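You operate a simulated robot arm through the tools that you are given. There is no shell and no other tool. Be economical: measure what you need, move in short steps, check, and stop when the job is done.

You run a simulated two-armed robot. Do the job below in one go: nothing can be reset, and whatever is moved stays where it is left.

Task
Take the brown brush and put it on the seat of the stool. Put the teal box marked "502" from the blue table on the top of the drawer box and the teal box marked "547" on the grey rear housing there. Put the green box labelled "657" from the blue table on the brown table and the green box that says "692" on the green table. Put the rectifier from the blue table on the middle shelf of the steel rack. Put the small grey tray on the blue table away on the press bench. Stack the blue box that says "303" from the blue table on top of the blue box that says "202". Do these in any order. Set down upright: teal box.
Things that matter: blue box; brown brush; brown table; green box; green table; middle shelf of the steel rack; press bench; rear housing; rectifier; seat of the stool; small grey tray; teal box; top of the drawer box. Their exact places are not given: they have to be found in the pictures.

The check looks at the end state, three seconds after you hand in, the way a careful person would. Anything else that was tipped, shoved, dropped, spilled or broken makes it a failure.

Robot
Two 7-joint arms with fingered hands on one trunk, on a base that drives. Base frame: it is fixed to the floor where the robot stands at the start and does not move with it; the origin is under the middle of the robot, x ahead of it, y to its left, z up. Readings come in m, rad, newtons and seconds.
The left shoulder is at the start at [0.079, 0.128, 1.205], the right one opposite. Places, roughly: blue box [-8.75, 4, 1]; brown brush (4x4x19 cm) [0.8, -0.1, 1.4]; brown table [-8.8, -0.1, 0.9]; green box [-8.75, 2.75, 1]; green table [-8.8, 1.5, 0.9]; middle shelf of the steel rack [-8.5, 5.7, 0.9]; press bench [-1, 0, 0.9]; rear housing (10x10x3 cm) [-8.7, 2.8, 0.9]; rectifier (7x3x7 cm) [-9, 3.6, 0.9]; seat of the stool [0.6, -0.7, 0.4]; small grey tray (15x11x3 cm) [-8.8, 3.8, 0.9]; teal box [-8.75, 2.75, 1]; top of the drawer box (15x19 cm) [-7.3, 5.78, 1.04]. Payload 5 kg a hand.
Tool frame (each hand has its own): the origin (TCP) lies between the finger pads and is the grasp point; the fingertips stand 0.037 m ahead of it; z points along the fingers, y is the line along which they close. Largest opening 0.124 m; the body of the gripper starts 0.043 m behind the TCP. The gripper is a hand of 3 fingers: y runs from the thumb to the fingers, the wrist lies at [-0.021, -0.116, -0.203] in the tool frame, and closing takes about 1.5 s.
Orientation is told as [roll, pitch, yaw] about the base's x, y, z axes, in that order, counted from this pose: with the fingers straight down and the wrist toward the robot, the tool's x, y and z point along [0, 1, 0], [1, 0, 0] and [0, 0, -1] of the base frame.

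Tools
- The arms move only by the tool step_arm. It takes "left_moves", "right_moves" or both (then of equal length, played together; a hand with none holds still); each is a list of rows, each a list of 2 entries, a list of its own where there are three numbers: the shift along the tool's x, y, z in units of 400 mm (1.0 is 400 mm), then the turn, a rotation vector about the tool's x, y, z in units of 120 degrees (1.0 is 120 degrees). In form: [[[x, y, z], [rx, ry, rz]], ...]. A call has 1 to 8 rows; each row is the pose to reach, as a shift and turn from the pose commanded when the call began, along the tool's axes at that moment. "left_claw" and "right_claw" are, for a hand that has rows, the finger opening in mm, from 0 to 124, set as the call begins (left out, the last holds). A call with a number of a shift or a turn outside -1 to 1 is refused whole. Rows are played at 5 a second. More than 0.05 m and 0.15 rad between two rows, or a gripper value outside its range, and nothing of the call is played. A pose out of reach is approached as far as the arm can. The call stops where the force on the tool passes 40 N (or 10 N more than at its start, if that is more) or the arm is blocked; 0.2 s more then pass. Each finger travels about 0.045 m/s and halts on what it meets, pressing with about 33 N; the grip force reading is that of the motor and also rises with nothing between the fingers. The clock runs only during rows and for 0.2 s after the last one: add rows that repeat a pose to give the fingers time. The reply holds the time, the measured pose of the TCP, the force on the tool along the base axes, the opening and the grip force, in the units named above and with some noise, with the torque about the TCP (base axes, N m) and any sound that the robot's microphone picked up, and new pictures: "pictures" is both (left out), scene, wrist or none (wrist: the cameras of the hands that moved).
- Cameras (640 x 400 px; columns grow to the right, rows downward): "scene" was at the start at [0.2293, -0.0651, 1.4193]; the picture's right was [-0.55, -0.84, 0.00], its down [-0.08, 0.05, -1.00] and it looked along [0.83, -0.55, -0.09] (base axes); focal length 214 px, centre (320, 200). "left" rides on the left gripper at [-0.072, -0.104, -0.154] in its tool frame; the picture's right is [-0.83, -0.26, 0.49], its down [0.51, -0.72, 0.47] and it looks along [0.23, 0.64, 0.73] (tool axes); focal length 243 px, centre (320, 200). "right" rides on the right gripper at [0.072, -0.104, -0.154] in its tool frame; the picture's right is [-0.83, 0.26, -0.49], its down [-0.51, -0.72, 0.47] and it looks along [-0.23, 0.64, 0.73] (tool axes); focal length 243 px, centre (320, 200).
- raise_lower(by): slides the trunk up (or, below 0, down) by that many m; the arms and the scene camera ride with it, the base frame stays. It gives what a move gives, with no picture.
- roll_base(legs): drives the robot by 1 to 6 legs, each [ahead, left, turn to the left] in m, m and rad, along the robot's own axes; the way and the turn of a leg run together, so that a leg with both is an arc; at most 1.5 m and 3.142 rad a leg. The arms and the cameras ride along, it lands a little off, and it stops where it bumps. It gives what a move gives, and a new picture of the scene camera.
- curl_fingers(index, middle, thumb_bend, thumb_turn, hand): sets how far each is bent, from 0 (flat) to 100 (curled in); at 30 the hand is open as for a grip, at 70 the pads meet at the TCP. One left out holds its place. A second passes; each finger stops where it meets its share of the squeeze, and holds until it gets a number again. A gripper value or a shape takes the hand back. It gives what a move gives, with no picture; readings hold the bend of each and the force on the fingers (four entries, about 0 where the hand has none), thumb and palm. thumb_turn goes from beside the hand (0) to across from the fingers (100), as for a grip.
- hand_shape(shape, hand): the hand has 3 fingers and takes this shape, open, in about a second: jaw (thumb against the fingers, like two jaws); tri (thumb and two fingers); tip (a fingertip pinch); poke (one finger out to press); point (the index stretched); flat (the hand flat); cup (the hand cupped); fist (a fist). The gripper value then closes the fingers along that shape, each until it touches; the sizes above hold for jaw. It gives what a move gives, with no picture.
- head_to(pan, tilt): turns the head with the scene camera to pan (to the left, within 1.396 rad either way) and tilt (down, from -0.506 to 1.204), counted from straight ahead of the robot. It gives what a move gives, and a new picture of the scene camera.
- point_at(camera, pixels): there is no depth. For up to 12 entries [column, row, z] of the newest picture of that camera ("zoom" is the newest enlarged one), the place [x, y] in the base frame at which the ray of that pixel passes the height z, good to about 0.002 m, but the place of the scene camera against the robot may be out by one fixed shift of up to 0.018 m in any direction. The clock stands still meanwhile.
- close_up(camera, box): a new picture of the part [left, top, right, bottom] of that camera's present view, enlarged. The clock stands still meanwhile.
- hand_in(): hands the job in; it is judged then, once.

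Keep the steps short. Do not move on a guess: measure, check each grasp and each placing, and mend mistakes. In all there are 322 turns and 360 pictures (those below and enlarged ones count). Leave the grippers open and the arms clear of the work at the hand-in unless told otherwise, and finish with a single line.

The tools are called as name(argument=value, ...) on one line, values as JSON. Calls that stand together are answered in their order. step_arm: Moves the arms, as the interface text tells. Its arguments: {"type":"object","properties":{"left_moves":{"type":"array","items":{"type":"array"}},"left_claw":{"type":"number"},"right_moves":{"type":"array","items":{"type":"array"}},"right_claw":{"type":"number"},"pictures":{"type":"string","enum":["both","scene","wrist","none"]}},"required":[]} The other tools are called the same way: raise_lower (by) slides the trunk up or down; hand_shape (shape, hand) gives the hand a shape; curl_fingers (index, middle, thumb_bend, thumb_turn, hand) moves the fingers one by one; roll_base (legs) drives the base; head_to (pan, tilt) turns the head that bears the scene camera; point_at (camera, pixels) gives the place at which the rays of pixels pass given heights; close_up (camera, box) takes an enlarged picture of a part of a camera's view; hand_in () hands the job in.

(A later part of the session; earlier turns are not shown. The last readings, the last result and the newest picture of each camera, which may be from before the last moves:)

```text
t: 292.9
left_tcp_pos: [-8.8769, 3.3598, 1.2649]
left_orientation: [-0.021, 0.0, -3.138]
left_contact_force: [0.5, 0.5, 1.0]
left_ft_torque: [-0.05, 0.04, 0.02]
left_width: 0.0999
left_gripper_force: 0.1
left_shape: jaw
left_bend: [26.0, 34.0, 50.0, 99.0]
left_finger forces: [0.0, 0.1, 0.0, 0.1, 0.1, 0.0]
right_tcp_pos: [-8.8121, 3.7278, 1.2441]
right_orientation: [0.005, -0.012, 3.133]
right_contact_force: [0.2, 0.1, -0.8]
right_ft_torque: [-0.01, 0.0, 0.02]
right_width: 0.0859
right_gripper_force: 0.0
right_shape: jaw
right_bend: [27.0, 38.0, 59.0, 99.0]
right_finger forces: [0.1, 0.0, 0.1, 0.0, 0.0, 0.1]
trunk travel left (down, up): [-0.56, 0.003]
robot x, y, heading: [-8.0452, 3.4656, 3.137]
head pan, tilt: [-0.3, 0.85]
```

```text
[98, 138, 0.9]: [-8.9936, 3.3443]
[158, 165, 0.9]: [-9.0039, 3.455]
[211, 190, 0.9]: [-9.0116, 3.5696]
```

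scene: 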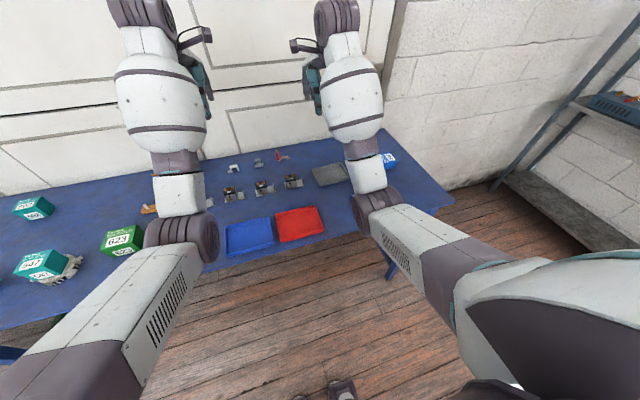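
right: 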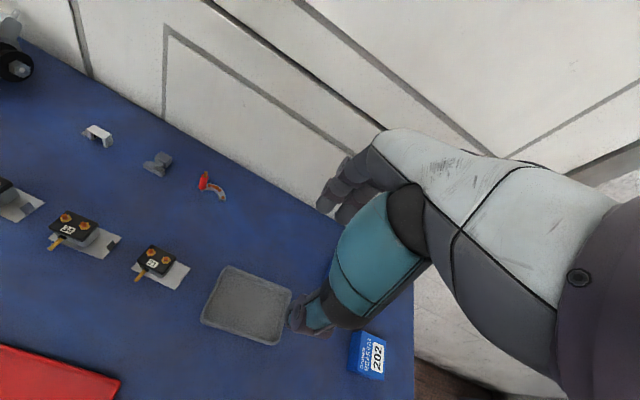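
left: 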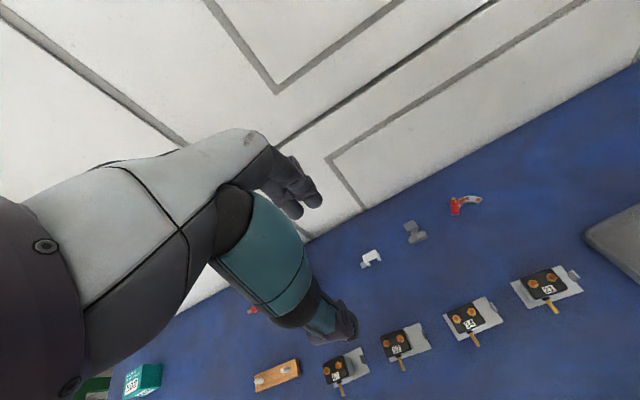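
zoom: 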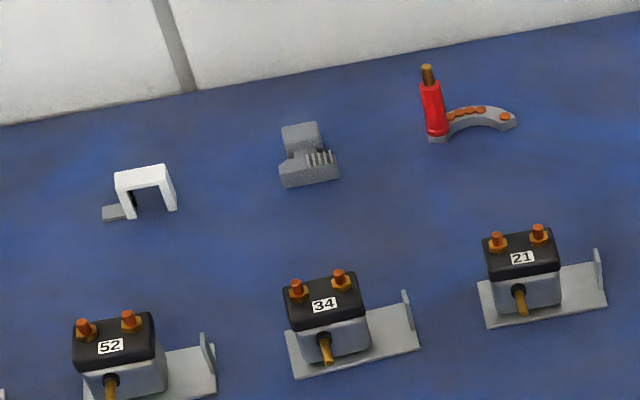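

The curved plate with orange diodes and the red terminal post is the rectifier. I'll locate the post precisely.

point_at(camera="left", pixels=[[455, 211, 0.905], [453, 197, 0.97], [481, 200, 0.905]])

point_at(camera="right", pixels=[[202.5, 187, 0.905], [205.5, 173, 0.97], [205.5, 173, 0.96], [223, 200, 0.905]])

```text
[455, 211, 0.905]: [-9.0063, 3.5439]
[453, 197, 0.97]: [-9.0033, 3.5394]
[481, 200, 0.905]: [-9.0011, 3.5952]
```

```text
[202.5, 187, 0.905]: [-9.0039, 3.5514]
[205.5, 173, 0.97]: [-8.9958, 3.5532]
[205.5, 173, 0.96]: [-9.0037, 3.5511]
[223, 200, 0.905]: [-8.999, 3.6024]
```

The post is at (−9.003, 3.547) with its top at about 0.967. The right hand goes above it with a 70 mm opening while the left moves aside.

step_arm(right_moves=[[[0.065, 0.068, 0.055], [0, 0, 0]], [[0.13, 0.136, 0.11], [0, 0, 0]], [[0.195, 0.204, 0.165], [0, 0, 0]], [[0.26, 0.272, 0.22], [0, 0, 0]], [[0.325, 0.34, 0.275], [0, 0, 0]], [[0.39, 0.408, 0.33], [0, 0, 0]], [[0.453, 0.478, 0.38], [0, 0, 0]]], right_claw=70, left_moves=[[[0.08, 0, 0], [0, 0, 0]], [[0.16, 0, 0], [0, 0, 0]], [[0.24, 0, 0], [0, 0, 0]], [[0.32, 0, 0], [0, 0, 0]], [[0.4, 0, 0], [0, 0, 0]], [[0.48, 0, 0], [0, 0, 0]], [[0.56, 0, 0], [0, 0, 0]]], pictures="none")

close_up(camera="right", box=[200, 200, 400, 360])

close_up(camera="left", box=[440, 60, 640, 220])

```text
t: 294.5
left_tcp_pos: [-8.8785, 3.1294, 1.2566]
left_orientation: [-0.024, 0.002, -3.136]
left_contact_force: [-0.3, 0.4, -0.5]
left_ft_torque: [0.03, -0.03, 0.0]
left_width: 0.0996
left_gripper_force: 0.0
left_shape: jaw
left_bend: [26.0, 34.0, 50.0, 99.0]
left_finger forces: [0.0, 0.0, 0.0, 0.0, 0.1, 0.0]
right_tcp_pos: [-9.0121, 3.5415, 1.0912]
right_orientation: [0.0, -0.009, 3.134]
right_contact_force: [0.9, -0.5, -0.8]
right_ft_torque: [0.04, 0.01, -0.02]
right_width: 0.0704
right_gripper_force: 0.1
right_shape: jaw
right_bend: [73.0, 42.0, 66.0, 100.0]
right_finger forces: [0.0, 0.0, 0.0, 0.0, 0.0, 0.1]
trunk travel left (down, up): [-0.56, 0.003]
robot x, y, heading: [-8.0476, 3.4637, 3.133]
head pan, tilt: [-0.3, 0.85]
```

```text
2.50 times, centred on (300, 280) of right
```

zoom: 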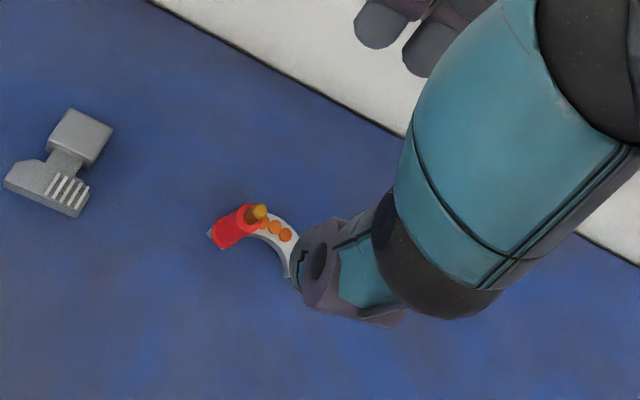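

```text
2.50 times, centred on (540, 140) of left
```

zoom: 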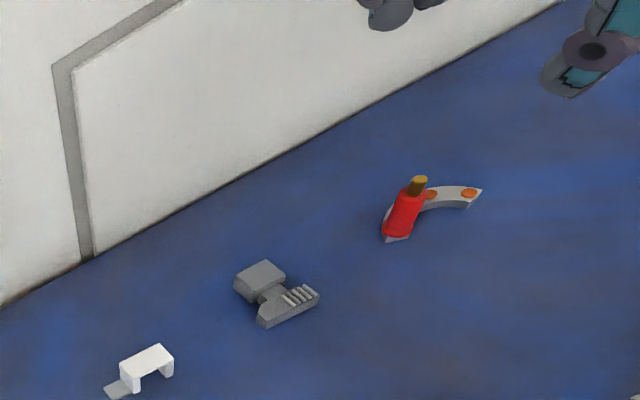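

point_at(camera="right", pixels=[[275, 285, 0.967], [272, 288, 0.955], [263, 294, 0.912], [287, 289, 0.91]])

point_at(camera="left", pixels=[[579, 132, 0.967], [570, 152, 0.912]])

```text
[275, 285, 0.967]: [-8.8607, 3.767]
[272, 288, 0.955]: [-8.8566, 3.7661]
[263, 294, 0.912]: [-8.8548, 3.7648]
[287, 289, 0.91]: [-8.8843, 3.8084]
```

```text
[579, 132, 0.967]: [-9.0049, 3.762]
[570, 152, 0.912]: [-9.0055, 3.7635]
```

Those used the older wrist picture, so I'll take a fresh one and measure again.

step_arm(right_moves=[[[0, 0, 0], [0, 0, 0]]], pictures="wrist")

point_at(camera="right", pixels=[[275, 285, 0.967], [272, 288, 0.955], [263, 294, 0.912], [287, 289, 0.91]])

point_at(camera="zoom", pixels=[[418, 180, 0.967], [397, 232, 0.912]])

```text
t: 294.9
left_tcp_pos: [-8.8767, 3.1333, 1.2583]
left_orientation: [-0.022, 0.001, -3.139]
left_contact_force: [0.1, -0.5, -0.5]
left_ft_torque: [0.02, 0.02, -0.04]
left_width: 0.1001
left_gripper_force: 0.1
left_shape: jaw
left_bend: [26.0, 34.0, 50.0, 99.0]
left_finger forces: [0.0, 0.0, 0.0, 0.1, 0.1, 0.0]
right_tcp_pos: [-9.0108, 3.5455, 1.0937]
right_orientation: [0.004, -0.012, 3.131]
right_contact_force: [0.6, -0.1, 0.1]
right_ft_torque: [-0.03, -0.02, 0.05]
right_width: 0.0703
right_gripper_force: 0.1
right_shape: jaw
right_bend: [73.0, 42.0, 66.0, 100.0]
right_finger forces: [0.0, 0.0, 0.1, 0.1, 0.1, 0.1]
trunk travel left (down, up): [-0.56, 0.003]
robot x, y, heading: [-8.0475, 3.4663, 3.13]
head pan, tilt: [-0.3, 0.85]
```

right: 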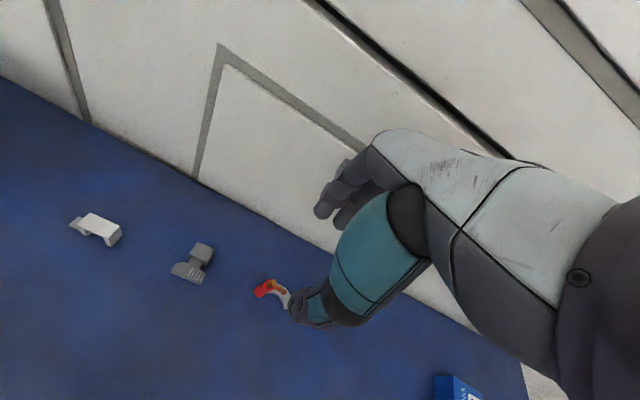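

```text
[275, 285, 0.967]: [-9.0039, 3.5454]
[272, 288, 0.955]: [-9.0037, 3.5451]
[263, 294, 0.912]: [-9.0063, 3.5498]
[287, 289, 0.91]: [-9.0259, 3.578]
```

```text
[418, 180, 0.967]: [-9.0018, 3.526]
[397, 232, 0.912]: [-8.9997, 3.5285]
```

Post confirmed at (−9.004, 3.545). I'll open to 88 mm and descend to z 0.953.

step_arm(right_moves=[[[0, -0.015, 0.1], [0, 0, 0]], [[0, -0.015, 0.2], [0, 0, 0]], [[0, -0.015, 0.3], [0, 0, 0]], [[0, -0.015, 0.345], [0, 0, 0]]], right_claw=88, pictures="wrist")

close_up(camera="right", box=[240, 170, 400, 330])

close_up(camera="left", box=[480, 40, 640, 200])

```text
t: 295.9
left_tcp_pos: [-8.8784, 3.1327, 1.2583]
left_orientation: [-0.023, -0.001, -3.137]
left_contact_force: [1.0, -0.2, -0.1]
left_ft_torque: [0.02, -0.01, 0.0]
left_width: 0.0997
left_gripper_force: 0.1
left_shape: jaw
left_bend: [26.0, 34.0, 50.0, 99.0]
left_finger forces: [0.1, 0.1, 0.0, 0.0, 0.0, 0.1]
right_tcp_pos: [-9.0069, 3.544, 0.955]
right_orientation: [0.004, -0.008, 3.133]
right_contact_force: [0.3, -0.7, 0.6]
right_ft_torque: [0.03, -0.03, 0.0]
right_width: 0.0879
right_gripper_force: 0.0
right_shape: jaw
right_bend: [27.0, 37.0, 58.0, 99.0]
right_finger forces: [0.0, 0.1, 0.0, 0.0, 0.1, 0.1]
trunk travel left (down, up): [-0.56, 0.003]
robot x, y, heading: [-8.0478, 3.4586, 3.132]
head pan, tilt: [-0.3, 0.85]
```

right: 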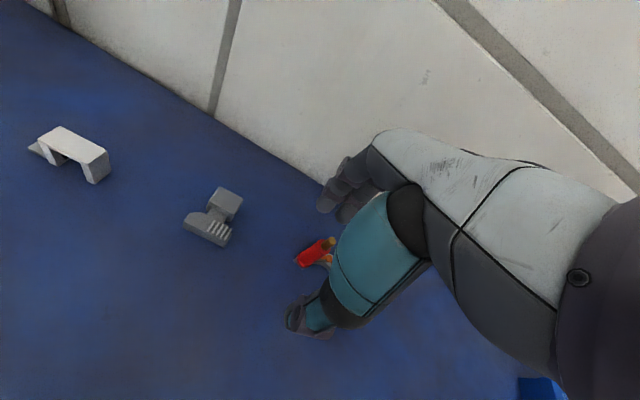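

```text
2.50 times, centred on (320, 250) of right
```

zoom: 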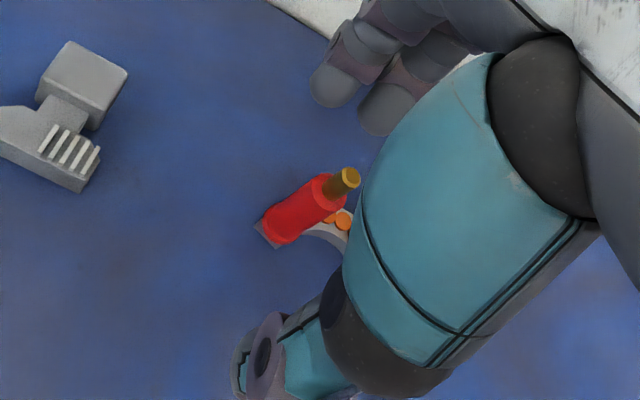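

```text
2.50 times, centred on (560, 120) of left
```

zoom: 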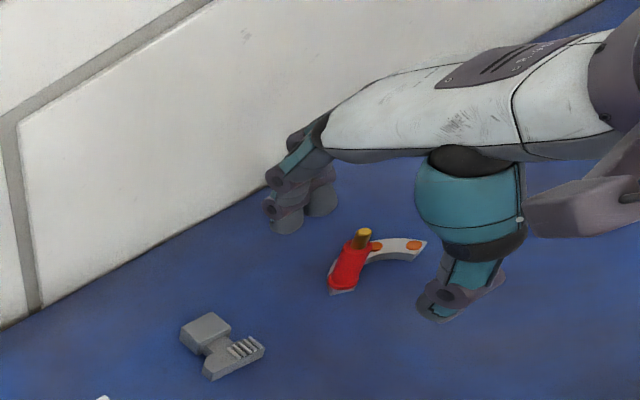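

The post lies at the grasp point between thumb and fingers. Closing gently.

step_arm(right_moves=[[[0, 0, 0.01], [0, 0, 0]], [[0, 0, 0.01], [0, 0, 0]], [[0, 0, 0.01], [0, 0, 0]], [[0, 0, 0.01], [0, 0, 0]], [[0, 0, 0.01], [0, 0, 0]], [[0, 0, 0.01], [0, 0, 0]], [[0, 0, 0.01], [0, 0, 0]]], right_claw=5, pictures="wrist")

close_up(camera="left", box=[480, 40, 640, 200])

```text
t: 297.5
left_tcp_pos: [-8.8777, 3.1317, 1.2581]
left_orientation: [-0.022, 0.0, -3.137]
left_contact_force: [-0.4, -0.6, -0.6]
left_ft_torque: [0.02, 0.03, 0.01]
left_width: 0.0997
left_gripper_force: 0.0
left_shape: jaw
left_bend: [26.0, 34.0, 50.0, 99.0]
left_finger forces: [0.1, 0.1, 0.1, 0.0, 0.1, 0.0]
right_tcp_pos: [-9.0057, 3.5439, 0.9521]
right_orientation: [0.003, -0.008, 3.132]
right_contact_force: [-0.6, -0.2, 1.5]
right_ft_torque: [0.0, 0.06, 0.02]
right_width: 0.0042
right_gripper_force: 33.2
right_shape: jaw
right_bend: [71.0, 67.0, 73.0, 100.0]
right_finger forces: [0.0, 17.1, 0.0, 0.0, 27.0, 0.0]
trunk travel left (down, up): [-0.56, 0.003]
robot x, y, heading: [-8.0473, 3.4632, 3.133]
head pan, tilt: [-0.3, 0.85]
```

right: 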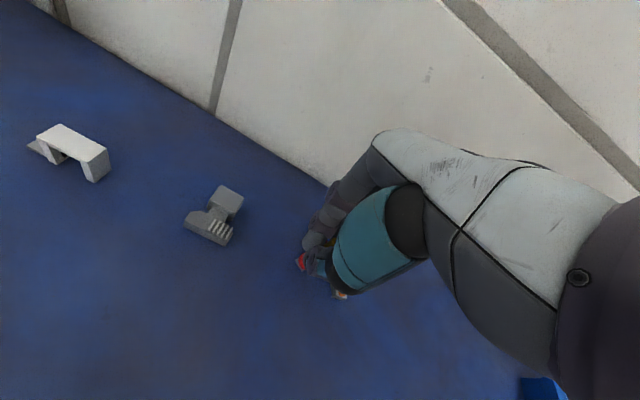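

```text
2.50 times, centred on (560, 120) of left
```

zoom: 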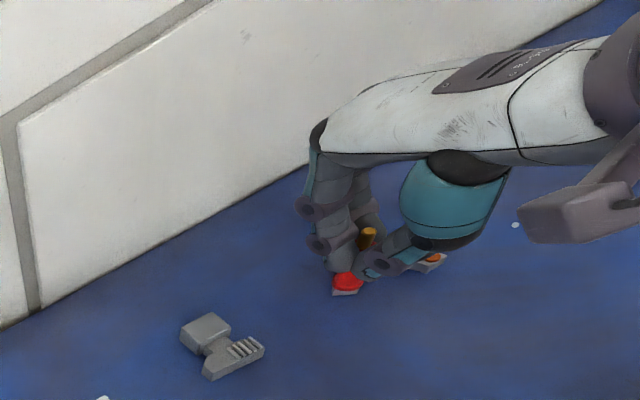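

Thumb and middle finger hold the post. I'll lift 4 cm and check.

step_arm(right_moves=[[[0, 0, -0.05], [0, 0, 0]], [[0, 0, -0.1], [0, 0, 0]]], pictures="wrist")

close_up(camera="left", box=[480, 40, 640, 200])

```text
t: 298.1
left_tcp_pos: [-8.8782, 3.1329, 1.2602]
left_orientation: [-0.023, -0.003, -3.135]
left_contact_force: [0.1, 0.8, 0.5]
left_ft_torque: [0.02, 0.04, 0.01]
left_width: 0.0996
left_gripper_force: 0.1
left_shape: jaw
left_bend: [26.0, 34.0, 50.0, 99.0]
left_finger forces: [0.0, 0.0, 0.0, 0.0, 0.0, 0.0]
right_tcp_pos: [-9.0071, 3.543, 0.992]
right_orientation: [0.003, -0.012, 3.134]
right_contact_force: [-0.2, -0.3, -2.0]
right_ft_torque: [0.01, 0.02, -0.03]
right_width: 0.0041
right_gripper_force: 32.8
right_shape: jaw
right_bend: [71.0, 67.0, 73.0, 100.0]
right_finger forces: [0.0, 16.9, 0.1, 0.1, 27.2, 0.0]
trunk travel left (down, up): [-0.56, 0.003]
robot x, y, heading: [-8.0451, 3.4629, 3.132]
head pan, tilt: [-0.3, 0.85]
```

right: 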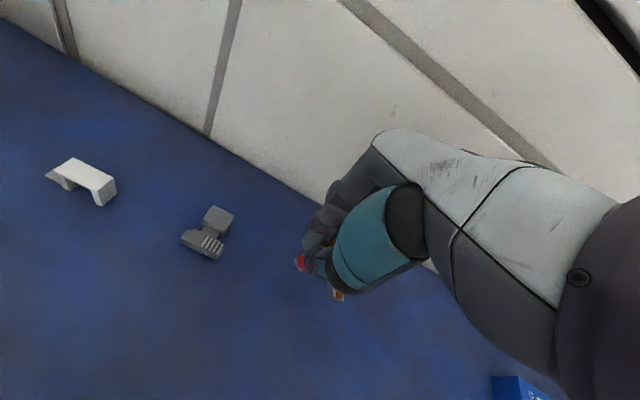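

```text
2.50 times, centred on (560, 120) of left
```

zoom: 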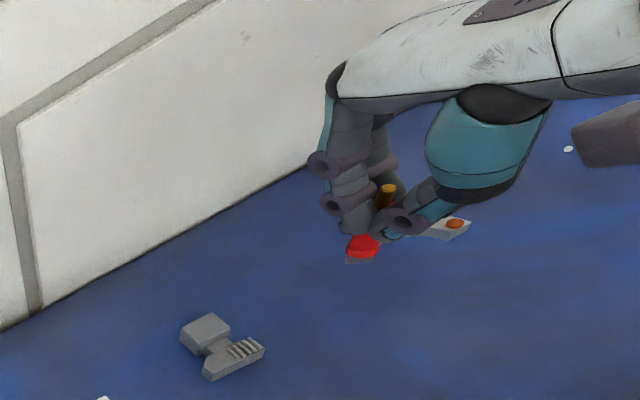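

The rectifier is held; its bottom sits 0.052 below the TCP. I'll raise and pull in the right hand, then shift left for 502.

step_arm(right_moves=[[[0, 0, -0.1], [0, 0, 0]], [[0, 0, -0.2], [0, 0, 0]], [[-0.05, -0.08, -0.25], [0, 0, 0]], [[-0.1, -0.16, -0.3], [0, 0, 0]], [[-0.15, -0.24, -0.35], [0, 0, 0]], [[-0.2, -0.32, -0.4], [0, 0, 0]], [[-0.25, -0.4, -0.45], [0, 0, 0]], [[-0.3, -0.45, -0.5], [0, 0, 0]]], pictures="none")

roll_base(legs=[[0, 0.6, 0]])

step_arm(left_moves=[[[0, 0, 0], [0, 0, 0]]], pictures="wrist")

```text
t: 299.9
left_tcp_pos: [-8.878, 3.1324, 1.2599]
left_orientation: [-0.022, -0.002, -3.137]
left_contact_force: [0.5, 0.1, -0.2]
left_ft_torque: [0.03, 0.04, 0.01]
left_width: 0.0996
left_gripper_force: 0.2
left_shape: jaw
left_bend: [26.0, 34.0, 50.0, 99.0]
left_finger forces: [0.0, 0.1, 0.1, 0.1, 0.0, 0.0]
right_tcp_pos: [-8.8195, 3.6615, 1.1909]
right_orientation: [0.004, -0.01, 3.131]
right_contact_force: [0.0, 0.3, -0.2]
right_ft_torque: [-0.01, 0.03, 0.0]
right_width: 0.0042
right_gripper_force: 33.5
right_shape: jaw
right_bend: [71.0, 67.0, 73.0, 100.0]
right_finger forces: [0.0, 17.0, 0.0, 0.1, 27.2, 0.0]
trunk travel left (down, up): [-0.56, 0.003]
robot x, y, heading: [-8.0465, 3.463, 3.135]
head pan, tilt: [-0.3, 0.85]
```

```text
t: 305.8
left_tcp_pos: [-8.8827, 2.521, 1.2587]
left_orientation: [-0.024, -0.001, -3.136]
left_contact_force: [0.1, -0.6, -0.4]
left_ft_torque: [-0.02, 0.0, 0.01]
left_width: 0.0998
left_gripper_force: 0.0
left_shape: jaw
left_bend: [26.0, 34.0, 50.0, 99.0]
left_finger forces: [0.0, 0.0, 0.0, 0.1, 0.0, 0.1]
right_tcp_pos: [-8.8264, 3.051, 1.1899]
right_orientation: [0.004, -0.008, 3.134]
right_contact_force: [-0.1, 0.1, -0.9]
right_ft_torque: [-0.02, 0.0, -0.02]
right_width: 0.004
right_gripper_force: 33.4
right_shape: jaw
right_bend: [71.0, 67.0, 73.0, 100.0]
right_finger forces: [0.0, 17.1, 0.1, 0.1, 27.3, 0.0]
trunk travel left (down, up): [-0.56, 0.003]
robot x, y, heading: [-8.0526, 2.8511, 3.136]
head pan, tilt: [-0.3, 0.85]
```

scene: 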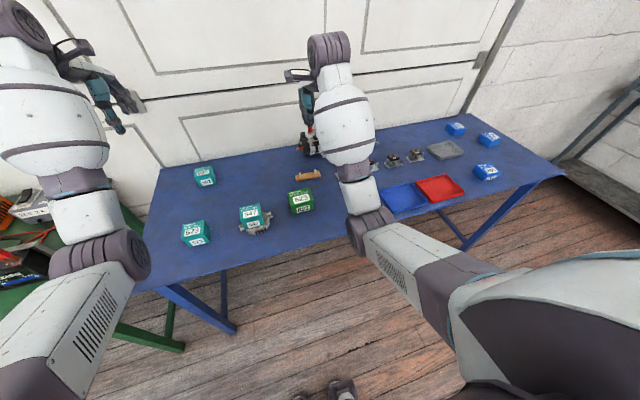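

```text
t: 306.2
left_tcp_pos: [-8.8825, 2.5209, 1.2589]
left_orientation: [-0.023, 0.002, -3.136]
left_contact_force: [0.5, -0.2, -0.2]
left_ft_torque: [0.03, 0.04, 0.0]
left_width: 0.0997
left_gripper_force: 0.1
left_shape: jaw
left_bend: [26.0, 34.0, 50.0, 99.0]
left_finger forces: [0.0, 0.0, 0.1, 0.0, 0.1, 0.1]
right_tcp_pos: [-8.8265, 3.0507, 1.1886]
right_orientation: [0.004, -0.01, 3.135]
right_contact_force: [-0.4, -0.3, -1.7]
right_ft_torque: [-0.02, -0.01, 0.01]
right_width: 0.004
right_gripper_force: 32.6
right_shape: jaw
right_bend: [71.0, 67.0, 73.0, 100.0]
right_finger forces: [0.0, 17.0, 0.0, 0.1, 27.2, 0.1]
trunk travel left (down, up): [-0.56, 0.003]
robot x, y, heading: [-8.0494, 2.8552, 3.135]
head pan, tilt: [-0.3, 0.85]
```

left: 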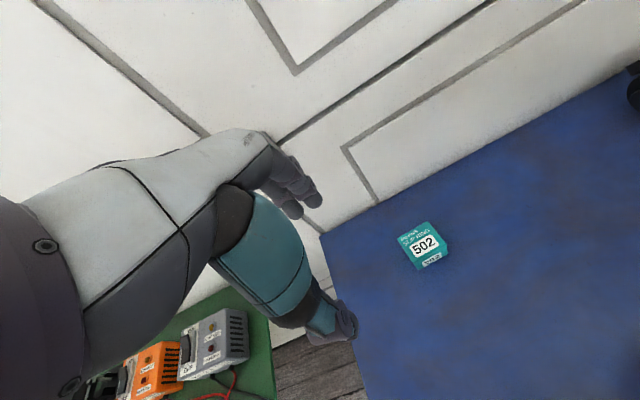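

502 is at (424,243). Moving the left hand above it.

step_arm(left_moves=[[[-0.05, 0.04, 0.08], [0, 0, 0]], [[-0.1, 0.08, 0.15], [0, 0, 0]], [[-0.15, 0.12, 0.22], [0, 0, 0]], [[-0.2, 0.16, 0.3], [0, 0, 0]], [[-0.235, 0.195, 0.36], [0, 0, 0]]], pictures="wrist")

close_up(camera="left", box=[330, 230, 450, 330])

```text
t: 307.4
left_tcp_pos: [-8.963, 2.6185, 1.1155]
left_orientation: [-0.022, 0.0, -3.135]
left_contact_force: [-0.7, -0.2, 0.3]
left_ft_torque: [0.04, 0.01, -0.02]
left_width: 0.0997
left_gripper_force: 0.0
left_shape: jaw
left_bend: [26.0, 34.0, 50.0, 99.0]
left_finger forces: [0.0, 0.0, 0.1, 0.1, 0.0, 0.0]
right_tcp_pos: [-8.8272, 3.0505, 1.1881]
right_orientation: [0.002, -0.008, 3.133]
right_contact_force: [-0.6, -0.5, -0.8]
right_ft_torque: [-0.01, -0.04, 0.01]
right_width: 0.0039
right_gripper_force: 33.5
right_shape: jaw
right_bend: [71.0, 67.0, 73.0, 100.0]
right_finger forces: [0.1, 17.1, 0.1, 0.0, 27.2, 0.0]
trunk travel left (down, up): [-0.56, 0.003]
robot x, y, heading: [-8.0545, 2.8514, 3.132]
head pan, tilt: [-0.3, 0.85]
```

left: 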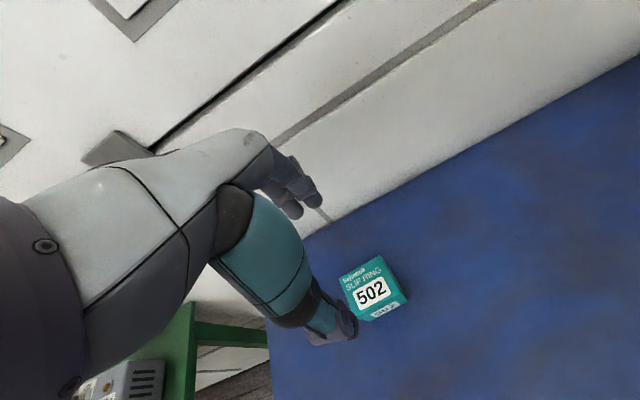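

```text
4.00 times, centred on (390, 280) of left
```

zoom: 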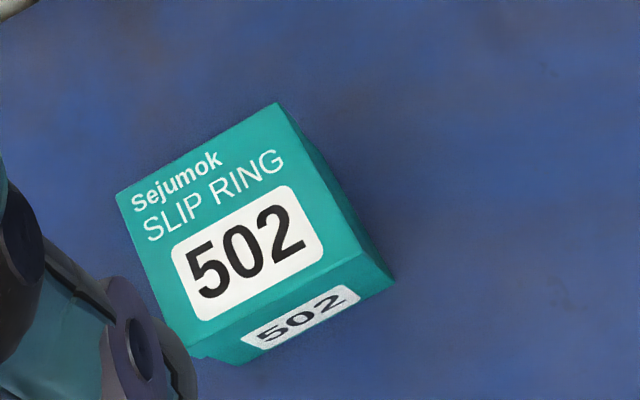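

point_at(camera="zoom", pixels=[[277, 104, 0.955], [117, 192, 0.955], [192, 345, 0.955], [360, 245, 0.955], [235, 222, 0.955], [237, 365, 0.9], [394, 282, 0.9]])

```text
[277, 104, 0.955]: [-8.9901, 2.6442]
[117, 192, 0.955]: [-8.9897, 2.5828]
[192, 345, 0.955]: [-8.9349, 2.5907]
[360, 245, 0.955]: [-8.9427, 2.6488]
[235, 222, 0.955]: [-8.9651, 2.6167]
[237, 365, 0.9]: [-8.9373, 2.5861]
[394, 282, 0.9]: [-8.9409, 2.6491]
```

Lined up within 2 mm. Descending with 95 mm open, then closing.

step_arm(left_moves=[[[0, 0, 0.1], [0, 0, 0]], [[0, 0, 0.2], [0, 0, 0]], [[0, 0, 0.3], [0, 0, 0]], [[0, 0, 0.38], [0, 0, 0]], [[0, 0, 0.419], [0, 0, 0]]], left_claw=95, pictures="wrist")

step_arm(left_moves=[[[0, 0, 0], [0, 0, 0]], [[0, 0, 0], [0, 0, 0]], [[0, 0, 0], [0, 0, 0]], [[0, 0, 0], [0, 0, 0]], [[0, 0, 0], [0, 0, 0]], [[0, 0, 0], [0, 0, 0]], [[0, 0, 0], [0, 0, 0]]], left_claw=25, pictures="wrist")

```text
t: 308.6
left_tcp_pos: [-8.9616, 2.6199, 0.9506]
left_orientation: [-0.021, 0.001, -3.138]
left_contact_force: [0.4, -0.4, 0.1]
left_ft_torque: [-0.01, 0.02, 0.0]
left_width: 0.0956
left_gripper_force: 0.1
left_shape: jaw
left_bend: [26.0, 35.0, 53.0, 99.0]
left_finger forces: [0.0, 0.0, 0.0, 0.0, 0.0, 0.0]
right_tcp_pos: [-8.8272, 3.0502, 1.1903]
right_orientation: [0.004, -0.009, 3.131]
right_contact_force: [-0.1, 0.5, -1.5]
right_ft_torque: [-0.03, 0.02, 0.02]
right_width: 0.004
right_gripper_force: 32.7
right_shape: jaw
right_bend: [71.0, 67.0, 73.0, 100.0]
right_finger forces: [0.0, 17.2, 0.1, 0.0, 27.2, 0.0]
trunk travel left (down, up): [-0.56, 0.003]
robot x, y, heading: [-8.0561, 2.8529, 3.137]
head pan, tilt: [-0.3, 0.85]
```

left: 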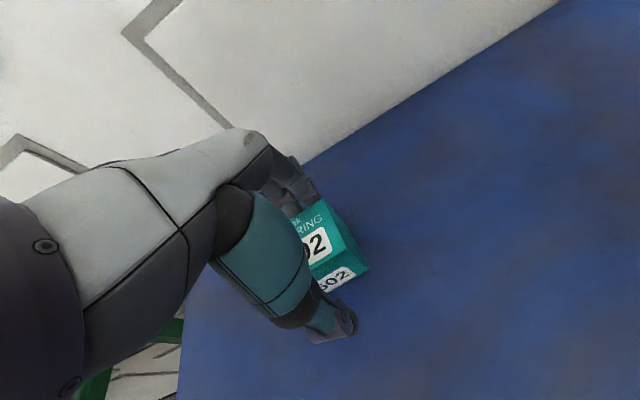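

```text
t: 310.2
left_tcp_pos: [-8.9605, 2.6211, 0.951]
left_orientation: [-0.023, 0.0, -3.136]
left_contact_force: [0.2, 0.1, -0.6]
left_ft_torque: [0.04, -0.01, -0.03]
left_width: 0.0521
left_gripper_force: 32.9
left_shape: jaw
left_bend: [74.0, 48.0, 72.0, 100.0]
left_finger forces: [19.3, 10.5, 0.0, 0.0, 29.8, 0.0]
right_tcp_pos: [-8.8255, 3.0506, 1.1898]
right_orientation: [0.002, -0.011, 3.132]
right_contact_force: [0.3, 0.5, 0.1]
right_ft_torque: [0.01, -0.01, -0.02]
right_width: 0.0039
right_gripper_force: 32.6
right_shape: jaw
right_bend: [71.0, 67.0, 73.0, 100.0]
right_finger forces: [0.0, 17.1, 0.0, 0.0, 27.2, 0.0]
trunk travel left (down, up): [-0.56, 0.003]
robot x, y, heading: [-8.0517, 2.8485, 3.13]
head pan, tilt: [-0.3, 0.85]
```

left: 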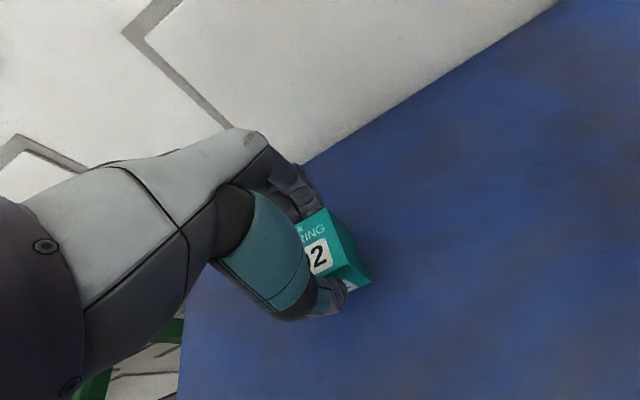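

502 is gripped. I'll lift and pull it in.

step_arm(left_moves=[[[0, 0, -0.1], [0, 0, 0]], [[0, 0, -0.2], [0, 0, 0]], [[0, 0, -0.3], [0, 0, 0]], [[-0.02, -0.08, -0.38], [0, 0, 0]], [[-0.03, -0.17, -0.45], [0, 0, 0]], [[-0.04, -0.26, -0.52], [0, 0, 0]], [[-0.05, -0.35, -0.58], [0, 0, 0]], [[-0.06, -0.45, -0.62], [0, 0, 0]]], right_moves=[[[0, 0, 0], [0, 0, 0]], [[0, -0.03, 0], [0, 0, 0]], [[0, -0.06, 0], [0, 0, 0]], [[0, -0.09, 0], [0, 0, 0]], [[0, -0.12, 0], [0, 0, 0]], [[0, -0.15, 0], [0, 0, 0]], [[0, -0.17, 0], [0, 0, 0]], [[0, -0.2, 0], [0, 0, 0]]], pictures="wrist")

roll_base(legs=[[0, -1.4, 0.005]])

head_to(pan=-1.2, tilt=0.45)

```text
t: 312.0
left_tcp_pos: [-8.7792, 2.641, 1.1994]
left_orientation: [-0.023, -0.001, -3.136]
left_contact_force: [0.3, 0.0, -0.4]
left_ft_torque: [0.02, 0.02, 0.0]
left_width: 0.0521
left_gripper_force: 32.6
left_shape: jaw
left_bend: [74.0, 48.0, 72.0, 100.0]
left_finger forces: [19.4, 10.5, 0.0, 0.1, 29.9, 0.1]
right_tcp_pos: [-8.7444, 3.0501, 1.1906]
right_orientation: [0.003, -0.01, 3.134]
right_contact_force: [-0.3, -0.2, -1.4]
right_ft_torque: [-0.02, 0.04, 0.01]
right_width: 0.0041
right_gripper_force: 33.3
right_shape: jaw
right_bend: [71.0, 67.0, 73.0, 100.0]
right_finger forces: [0.0, 17.1, 0.1, 0.0, 27.3, 0.0]
trunk travel left (down, up): [-0.56, 0.003]
robot x, y, heading: [-8.054, 2.8554, 3.131]
head pan, tilt: [-0.3, 0.85]
```

right: 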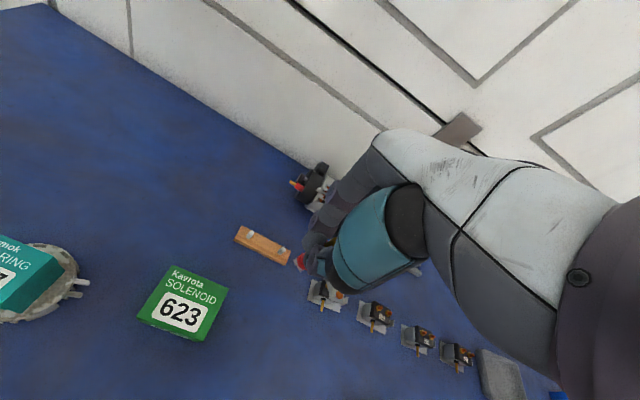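
left: 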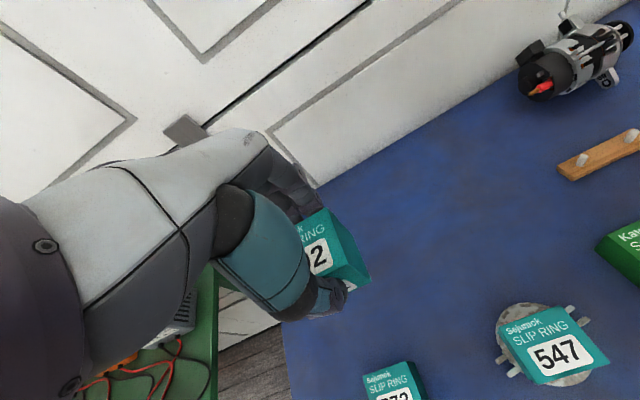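

```text
t: 324.5
left_tcp_pos: [-8.7762, 4.0412, 1.1979]
left_orientation: [-0.021, -0.001, -3.123]
left_contact_force: [0.4, -0.3, -1.8]
left_ft_torque: [0.01, 0.01, 0.01]
left_width: 0.0516
left_gripper_force: 32.9
left_shape: jaw
left_bend: [74.0, 48.0, 72.0, 100.0]
left_finger forces: [19.4, 10.7, 0.0, 0.1, 29.9, 0.1]
right_tcp_pos: [-8.7457, 4.4498, 1.1904]
right_orientation: [0.003, -0.009, -3.137]
right_contact_force: [-0.6, -0.2, -0.4]
right_ft_torque: [-0.03, 0.0, 0.01]
right_width: 0.004
right_gripper_force: 33.4
right_shape: jaw
right_bend: [71.0, 67.0, 73.0, 100.0]
right_finger forces: [0.0, 17.0, 0.1, 0.1, 27.3, 0.0]
trunk travel left (down, up): [-0.56, 0.003]
robot x, y, heading: [-8.0492, 4.2607, -3.136]
head pan, tilt: [-0.3, 0.85]
```

scene: 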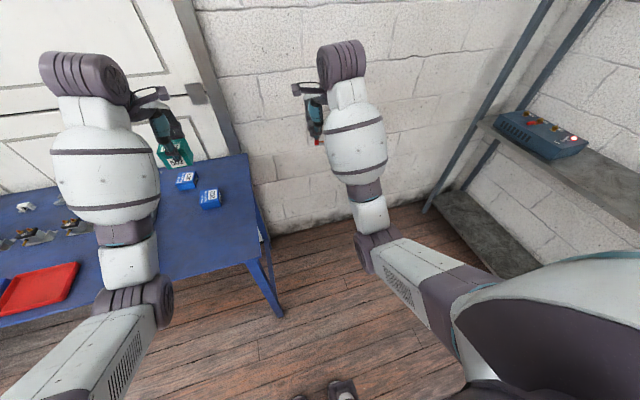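

```text
t: 325.7
left_tcp_pos: [-8.7756, 4.0415, 1.1971]
left_orientation: [-0.022, 0.001, -3.124]
left_contact_force: [-0.8, 0.4, -2.1]
left_ft_torque: [-0.01, -0.01, 0.03]
left_width: 0.0521
left_gripper_force: 33.3
left_shape: jaw
left_bend: [74.0, 48.0, 72.0, 100.0]
left_finger forces: [19.3, 10.6, 0.0, 0.1, 29.9, 0.0]
right_tcp_pos: [-8.7461, 4.45, 1.1901]
right_orientation: [0.003, -0.008, -3.137]
right_contact_force: [0.4, 0.5, -0.6]
right_ft_torque: [0.02, -0.02, 0.04]
right_width: 0.004
right_gripper_force: 32.9
right_shape: jaw
right_bend: [71.0, 67.0, 73.0, 100.0]
right_finger forces: [0.0, 17.2, 0.1, 0.0, 27.3, 0.1]
trunk travel left (down, up): [-0.56, 0.003]
robot x, y, heading: [-8.0501, 4.2634, -3.141]
head pan, tilt: [-1.201, 0.45]
```

scene: 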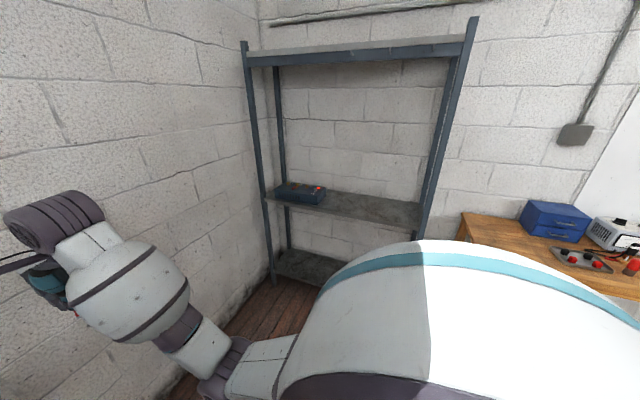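

The rack's middle shelf and the blue drawer box are visible. Measuring both.

point_at(camera="scene", pixels=[[266, 196, 0.9], [418, 226, 0.9], [285, 186, 0.9], [420, 203, 0.9], [325, 200, 0.9], [275, 280, 0.0], [521, 208, 1.04], [590, 219, 1.04], [545, 201, 1.04], [555, 241, 0.9], [464, 240, 0.85], [357, 205, 0.9]])

close_up(camera="scene", box=[240, 120, 640, 320])

```text
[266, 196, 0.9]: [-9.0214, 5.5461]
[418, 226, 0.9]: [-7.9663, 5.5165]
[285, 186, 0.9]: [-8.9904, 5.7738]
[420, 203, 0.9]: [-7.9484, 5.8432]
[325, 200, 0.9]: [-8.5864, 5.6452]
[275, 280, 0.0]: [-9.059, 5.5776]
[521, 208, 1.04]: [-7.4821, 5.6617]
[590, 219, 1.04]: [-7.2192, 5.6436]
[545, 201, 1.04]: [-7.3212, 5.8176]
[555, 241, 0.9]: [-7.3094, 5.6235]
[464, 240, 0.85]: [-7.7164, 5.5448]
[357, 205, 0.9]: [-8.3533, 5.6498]
```

```text
1.60 times, centred on (440, 220) of scene
```

zoom: 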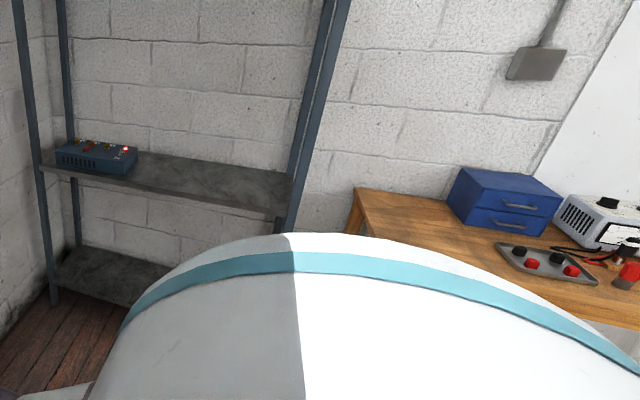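

Shelf: y 5.53–5.84, x −9.02 to −7.97, with a dark box on it to x −8.59. Drawer box: x about −7.48 to −7.22, top near 1.04. I'll move further right, turn to face north, and shift west.

roll_base(legs=[[0, -0.3, 0], [0, 0, -1.571], [0, 0.3, 0]])

head_to(pan=0.0, tilt=0.65)

```text
t: 335.6
left_tcp_pos: [-8.5803, 5.2843, 1.1977]
left_orientation: [-0.022, 0.0, 1.607]
left_contact_force: [0.6, 0.0, -0.9]
left_ft_torque: [-0.01, 0.03, -0.01]
left_width: 0.0516
left_gripper_force: 32.7
left_shape: jaw
left_bend: [74.0, 48.0, 72.0, 100.0]
left_finger forces: [19.1, 10.3, 0.1, 0.0, 29.5, 0.0]
right_tcp_pos: [-8.1713, 5.2613, 1.1898]
right_orientation: [0.006, -0.009, 1.593]
right_contact_force: [0.1, 1.1, -0.7]
right_ft_torque: [0.03, 0.0, 0.04]
right_width: 0.0037
right_gripper_force: 33.1
right_shape: jaw
right_bend: [71.0, 67.0, 73.0, 100.0]
right_finger forces: [0.1, 19.9, 0.0, 0.0, 25.7, 0.1]
trunk travel left (down, up): [-0.56, 0.003]
robot x, y, heading: [-8.3471, 4.566, 1.591]
head pan, tilt: [-1.201, 0.45]
```

scene: 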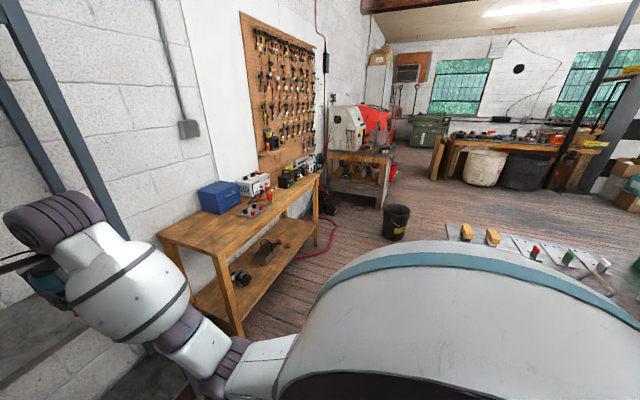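

```text
t: 337.0
left_tcp_pos: [-8.5812, 5.2847, 1.1964]
left_orientation: [-0.023, 0.0, 1.606]
left_contact_force: [0.0, -0.3, -0.5]
left_ft_torque: [0.02, -0.02, -0.04]
left_width: 0.0516
left_gripper_force: 32.5
left_shape: jaw
left_bend: [74.0, 48.0, 72.0, 100.0]
left_finger forces: [19.2, 10.3, 0.1, 0.0, 29.4, 0.0]
right_tcp_pos: [-8.1715, 5.2614, 1.1885]
right_orientation: [0.004, -0.008, 1.594]
right_contact_force: [-0.8, 0.4, -1.1]
right_ft_torque: [0.01, 0.04, 0.04]
right_width: 0.0039
right_gripper_force: 33.3
right_shape: jaw
right_bend: [71.0, 67.0, 73.0, 100.0]
right_finger forces: [0.0, 19.9, 0.0, 0.0, 25.8, 0.0]
trunk travel left (down, up): [-0.56, 0.003]
robot x, y, heading: [-8.3497, 4.5635, 1.593]
head pan, tilt: [0.0, 0.649]
```

scene: 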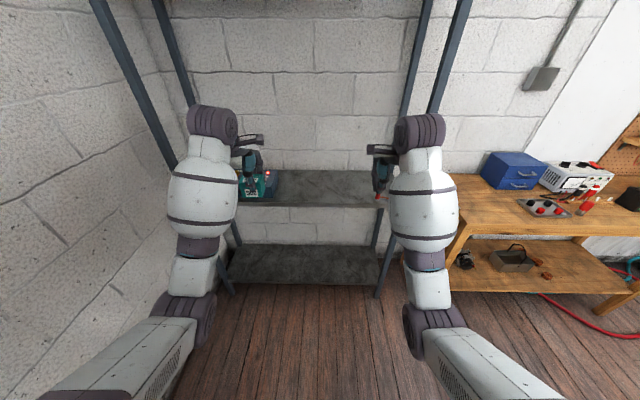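

I'll square up and go forward 0.3 m so the right hand enters between the shelves, which have roughly 0.9–1.65 m clear.

roll_base(legs=[[0.28, 0, -0.02]])

step_arm(right_moves=[[[0, 0, 0], [0, 0, 0]]], pictures="wrist")

```text
t: 338.9
left_tcp_pos: [-8.5723, 5.5661, 1.1989]
left_orientation: [-0.023, -0.002, 1.59]
left_contact_force: [-0.4, -0.5, -0.7]
left_ft_torque: [-0.02, -0.05, -0.02]
left_width: 0.0511
left_gripper_force: 33.1
left_shape: jaw
left_bend: [74.0, 48.0, 72.0, 100.0]
left_finger forces: [19.3, 10.2, 0.0, 0.1, 29.4, 0.0]
right_tcp_pos: [-8.1642, 5.5371, 1.1913]
right_orientation: [0.004, -0.009, 1.576]
right_contact_force: [0.1, -0.4, -0.8]
right_ft_torque: [-0.02, 0.03, -0.03]
right_width: 0.0035
right_gripper_force: 33.0
right_shape: jaw
right_bend: [71.0, 67.0, 73.0, 100.0]
right_finger forces: [0.0, 20.0, 0.1, 0.1, 25.8, 0.1]
trunk travel left (down, up): [-0.56, 0.003]
robot x, y, heading: [-8.3526, 4.8424, 1.574]
head pan, tilt: [0.0, 0.649]
```

scene: 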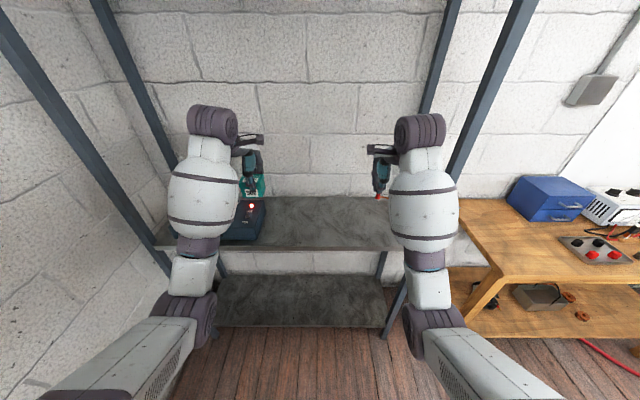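

```text
t: 339.3
left_tcp_pos: [-8.573, 5.5672, 1.1975]
left_orientation: [-0.024, 0.001, 1.591]
left_contact_force: [0.2, -0.3, -1.3]
left_ft_torque: [0.01, 0.01, -0.02]
left_width: 0.0515
left_gripper_force: 32.6
left_shape: jaw
left_bend: [74.0, 48.0, 72.0, 100.0]
left_finger forces: [19.1, 10.4, 0.1, 0.0, 29.5, 0.1]
right_tcp_pos: [-8.1654, 5.5383, 1.188]
right_orientation: [0.004, -0.011, 1.576]
right_contact_force: [-0.7, -0.2, -1.9]
right_ft_torque: [0.01, 0.02, 0.03]
right_width: 0.0038
right_gripper_force: 33.5
right_shape: jaw
right_bend: [71.0, 67.0, 73.0, 100.0]
right_finger forces: [0.0, 19.9, 0.1, 0.1, 25.7, 0.1]
trunk travel left (down, up): [-0.56, 0.003]
robot x, y, heading: [-8.3542, 4.8426, 1.581]
head pan, tilt: [0.0, 0.649]
```

right: 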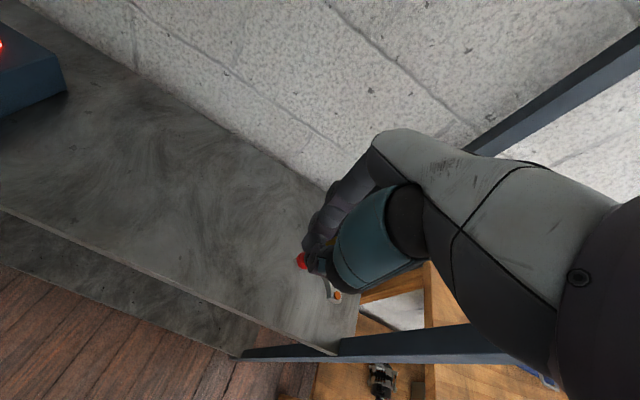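

Shelf surface is free. I'll move to about (−8.27, 5.69) and descend most of the way.

step_arm(right_moves=[[[0.065, 0.095, 0], [0, 0, 0]], [[0.13, 0.19, 0], [0, 0, 0]], [[0.2, 0.285, 0], [0, 0, 0]], [[0.2625, 0.375, 0.0], [0, 0, 0]], [[0.2625, 0.375, 0.12], [0, 0, 0]], [[0.2625, 0.375, 0.24], [0, 0, 0]], [[0.2625, 0.375, 0.36], [0, 0, 0]], [[0.2625, 0.375, 0.48], [0, 0, 0]]])

close_up(camera="scene", box=[280, 130, 440, 270])

```text
t: 341.1
left_tcp_pos: [-8.5718, 5.5684, 1.1963]
left_orientation: [-0.023, 0.001, 1.591]
left_contact_force: [-0.2, 0.6, -0.9]
left_ft_torque: [-0.03, 0.01, 0.01]
left_width: 0.0513
left_gripper_force: 33.4
left_shape: jaw
left_bend: [74.0, 48.0, 72.0, 100.0]
left_finger forces: [19.3, 10.3, 0.1, 0.0, 29.5, 0.0]
right_tcp_pos: [-8.2684, 5.69, 0.9973]
right_orientation: [0.003, -0.009, 1.577]
right_contact_force: [0.0, 0.8, -0.5]
right_ft_torque: [-0.01, 0.0, 0.0]
right_width: 0.0035
right_gripper_force: 32.8
right_shape: jaw
right_bend: [71.0, 67.0, 73.0, 100.0]
right_finger forces: [0.0, 19.9, 0.1, 0.0, 25.6, 0.0]
trunk travel left (down, up): [-0.56, 0.003]
robot x, y, heading: [-8.3526, 4.8426, 1.576]
head pan, tilt: [0.0, 0.649]
```

scene: 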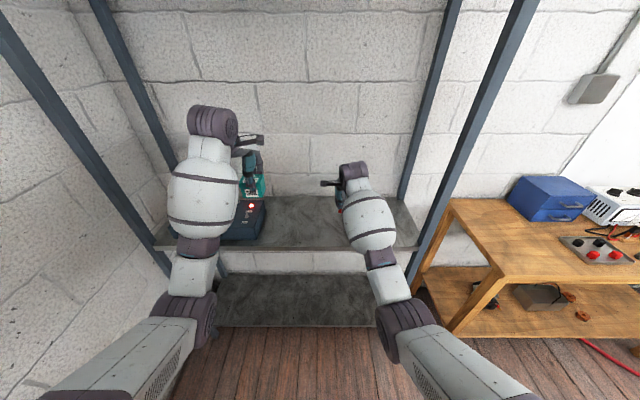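
right: 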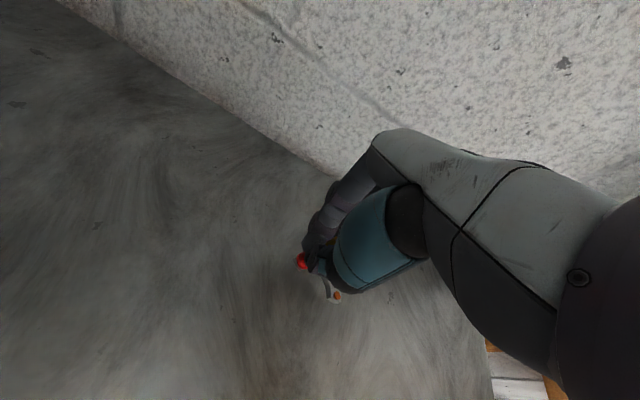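

```text
2.86 times, centred on (360, 200) of scene
```

zoom: 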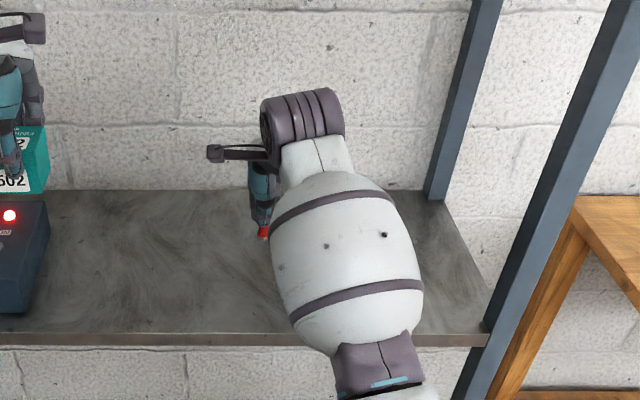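

Final descent: 3 cm, then 2.5 mm steps, watching the force.

step_arm(right_moves=[[[0, 0, 0.05], [0, 0, 0]], [[0, 0, 0.09], [0, 0, 0]], [[0, 0, 0.1], [0, 0, 0]], [[0, 0, 0.106], [0, 0, 0]]], pictures="none")

step_arm(right_moves=[[[0, 0, 0.006], [0, 0, 0]], [[0, 0, 0.012], [0, 0, 0]]], pictures="none")

```text
t: 342.1
left_tcp_pos: [-8.5741, 5.5634, 1.2031]
left_orientation: [-0.023, -0.007, 1.59]
left_contact_force: [0.3, -0.2, -1.0]
left_ft_torque: [-0.01, 0.0, 0.04]
left_width: 0.0517
left_gripper_force: 33.1
left_shape: jaw
left_bend: [74.0, 48.0, 72.0, 100.0]
left_finger forces: [19.2, 10.3, 0.1, 0.0, 29.5, 0.1]
right_tcp_pos: [-8.2706, 5.6871, 0.9699]
right_orientation: [0.003, -0.022, 1.575]
right_contact_force: [-0.4, -4.0, 35.9]
right_ft_torque: [0.29, -0.43, -0.01]
right_width: 0.0053
right_gripper_force: 33.3
right_shape: jaw
right_bend: [71.0, 66.0, 74.0, 100.0]
right_finger forces: [0.0, 27.2, 0.1, 0.0, 40.2, 0.1]
trunk travel left (down, up): [-0.56, 0.003]
robot x, y, heading: [-8.3523, 4.8427, 1.574]
head pan, tilt: [0.0, 0.649]
```

```text
t: 342.7
left_tcp_pos: [-8.5718, 5.565, 1.1976]
left_orientation: [-0.023, 0.001, 1.588]
left_contact_force: [0.3, 0.1, -1.3]
left_ft_torque: [-0.03, 0.04, -0.01]
left_width: 0.0514
left_gripper_force: 32.6
left_shape: jaw
left_bend: [74.0, 48.0, 72.0, 100.0]
left_finger forces: [19.3, 10.3, 0.1, 0.0, 29.5, 0.1]
right_tcp_pos: [-8.2704, 5.6891, 0.9631]
right_orientation: [0.004, -0.027, 1.577]
right_contact_force: [-0.1, -9.4, 33.9]
right_ft_torque: [0.02, -0.35, -0.08]
right_width: 0.0061
right_gripper_force: 33.1
right_shape: jaw
right_bend: [71.0, 66.0, 74.0, 100.0]
right_finger forces: [0.0, 28.5, 0.0, 0.0, 40.6, 0.0]
trunk travel left (down, up): [-0.56, 0.003]
robot x, y, heading: [-8.3515, 4.8406, 1.575]
head pan, tilt: [0.0, 0.649]
stopped in row 2 (right hand): the force on the tool passed its limit at 47 N (the readings are from after the stop); the commanded pose is now the measured one
```

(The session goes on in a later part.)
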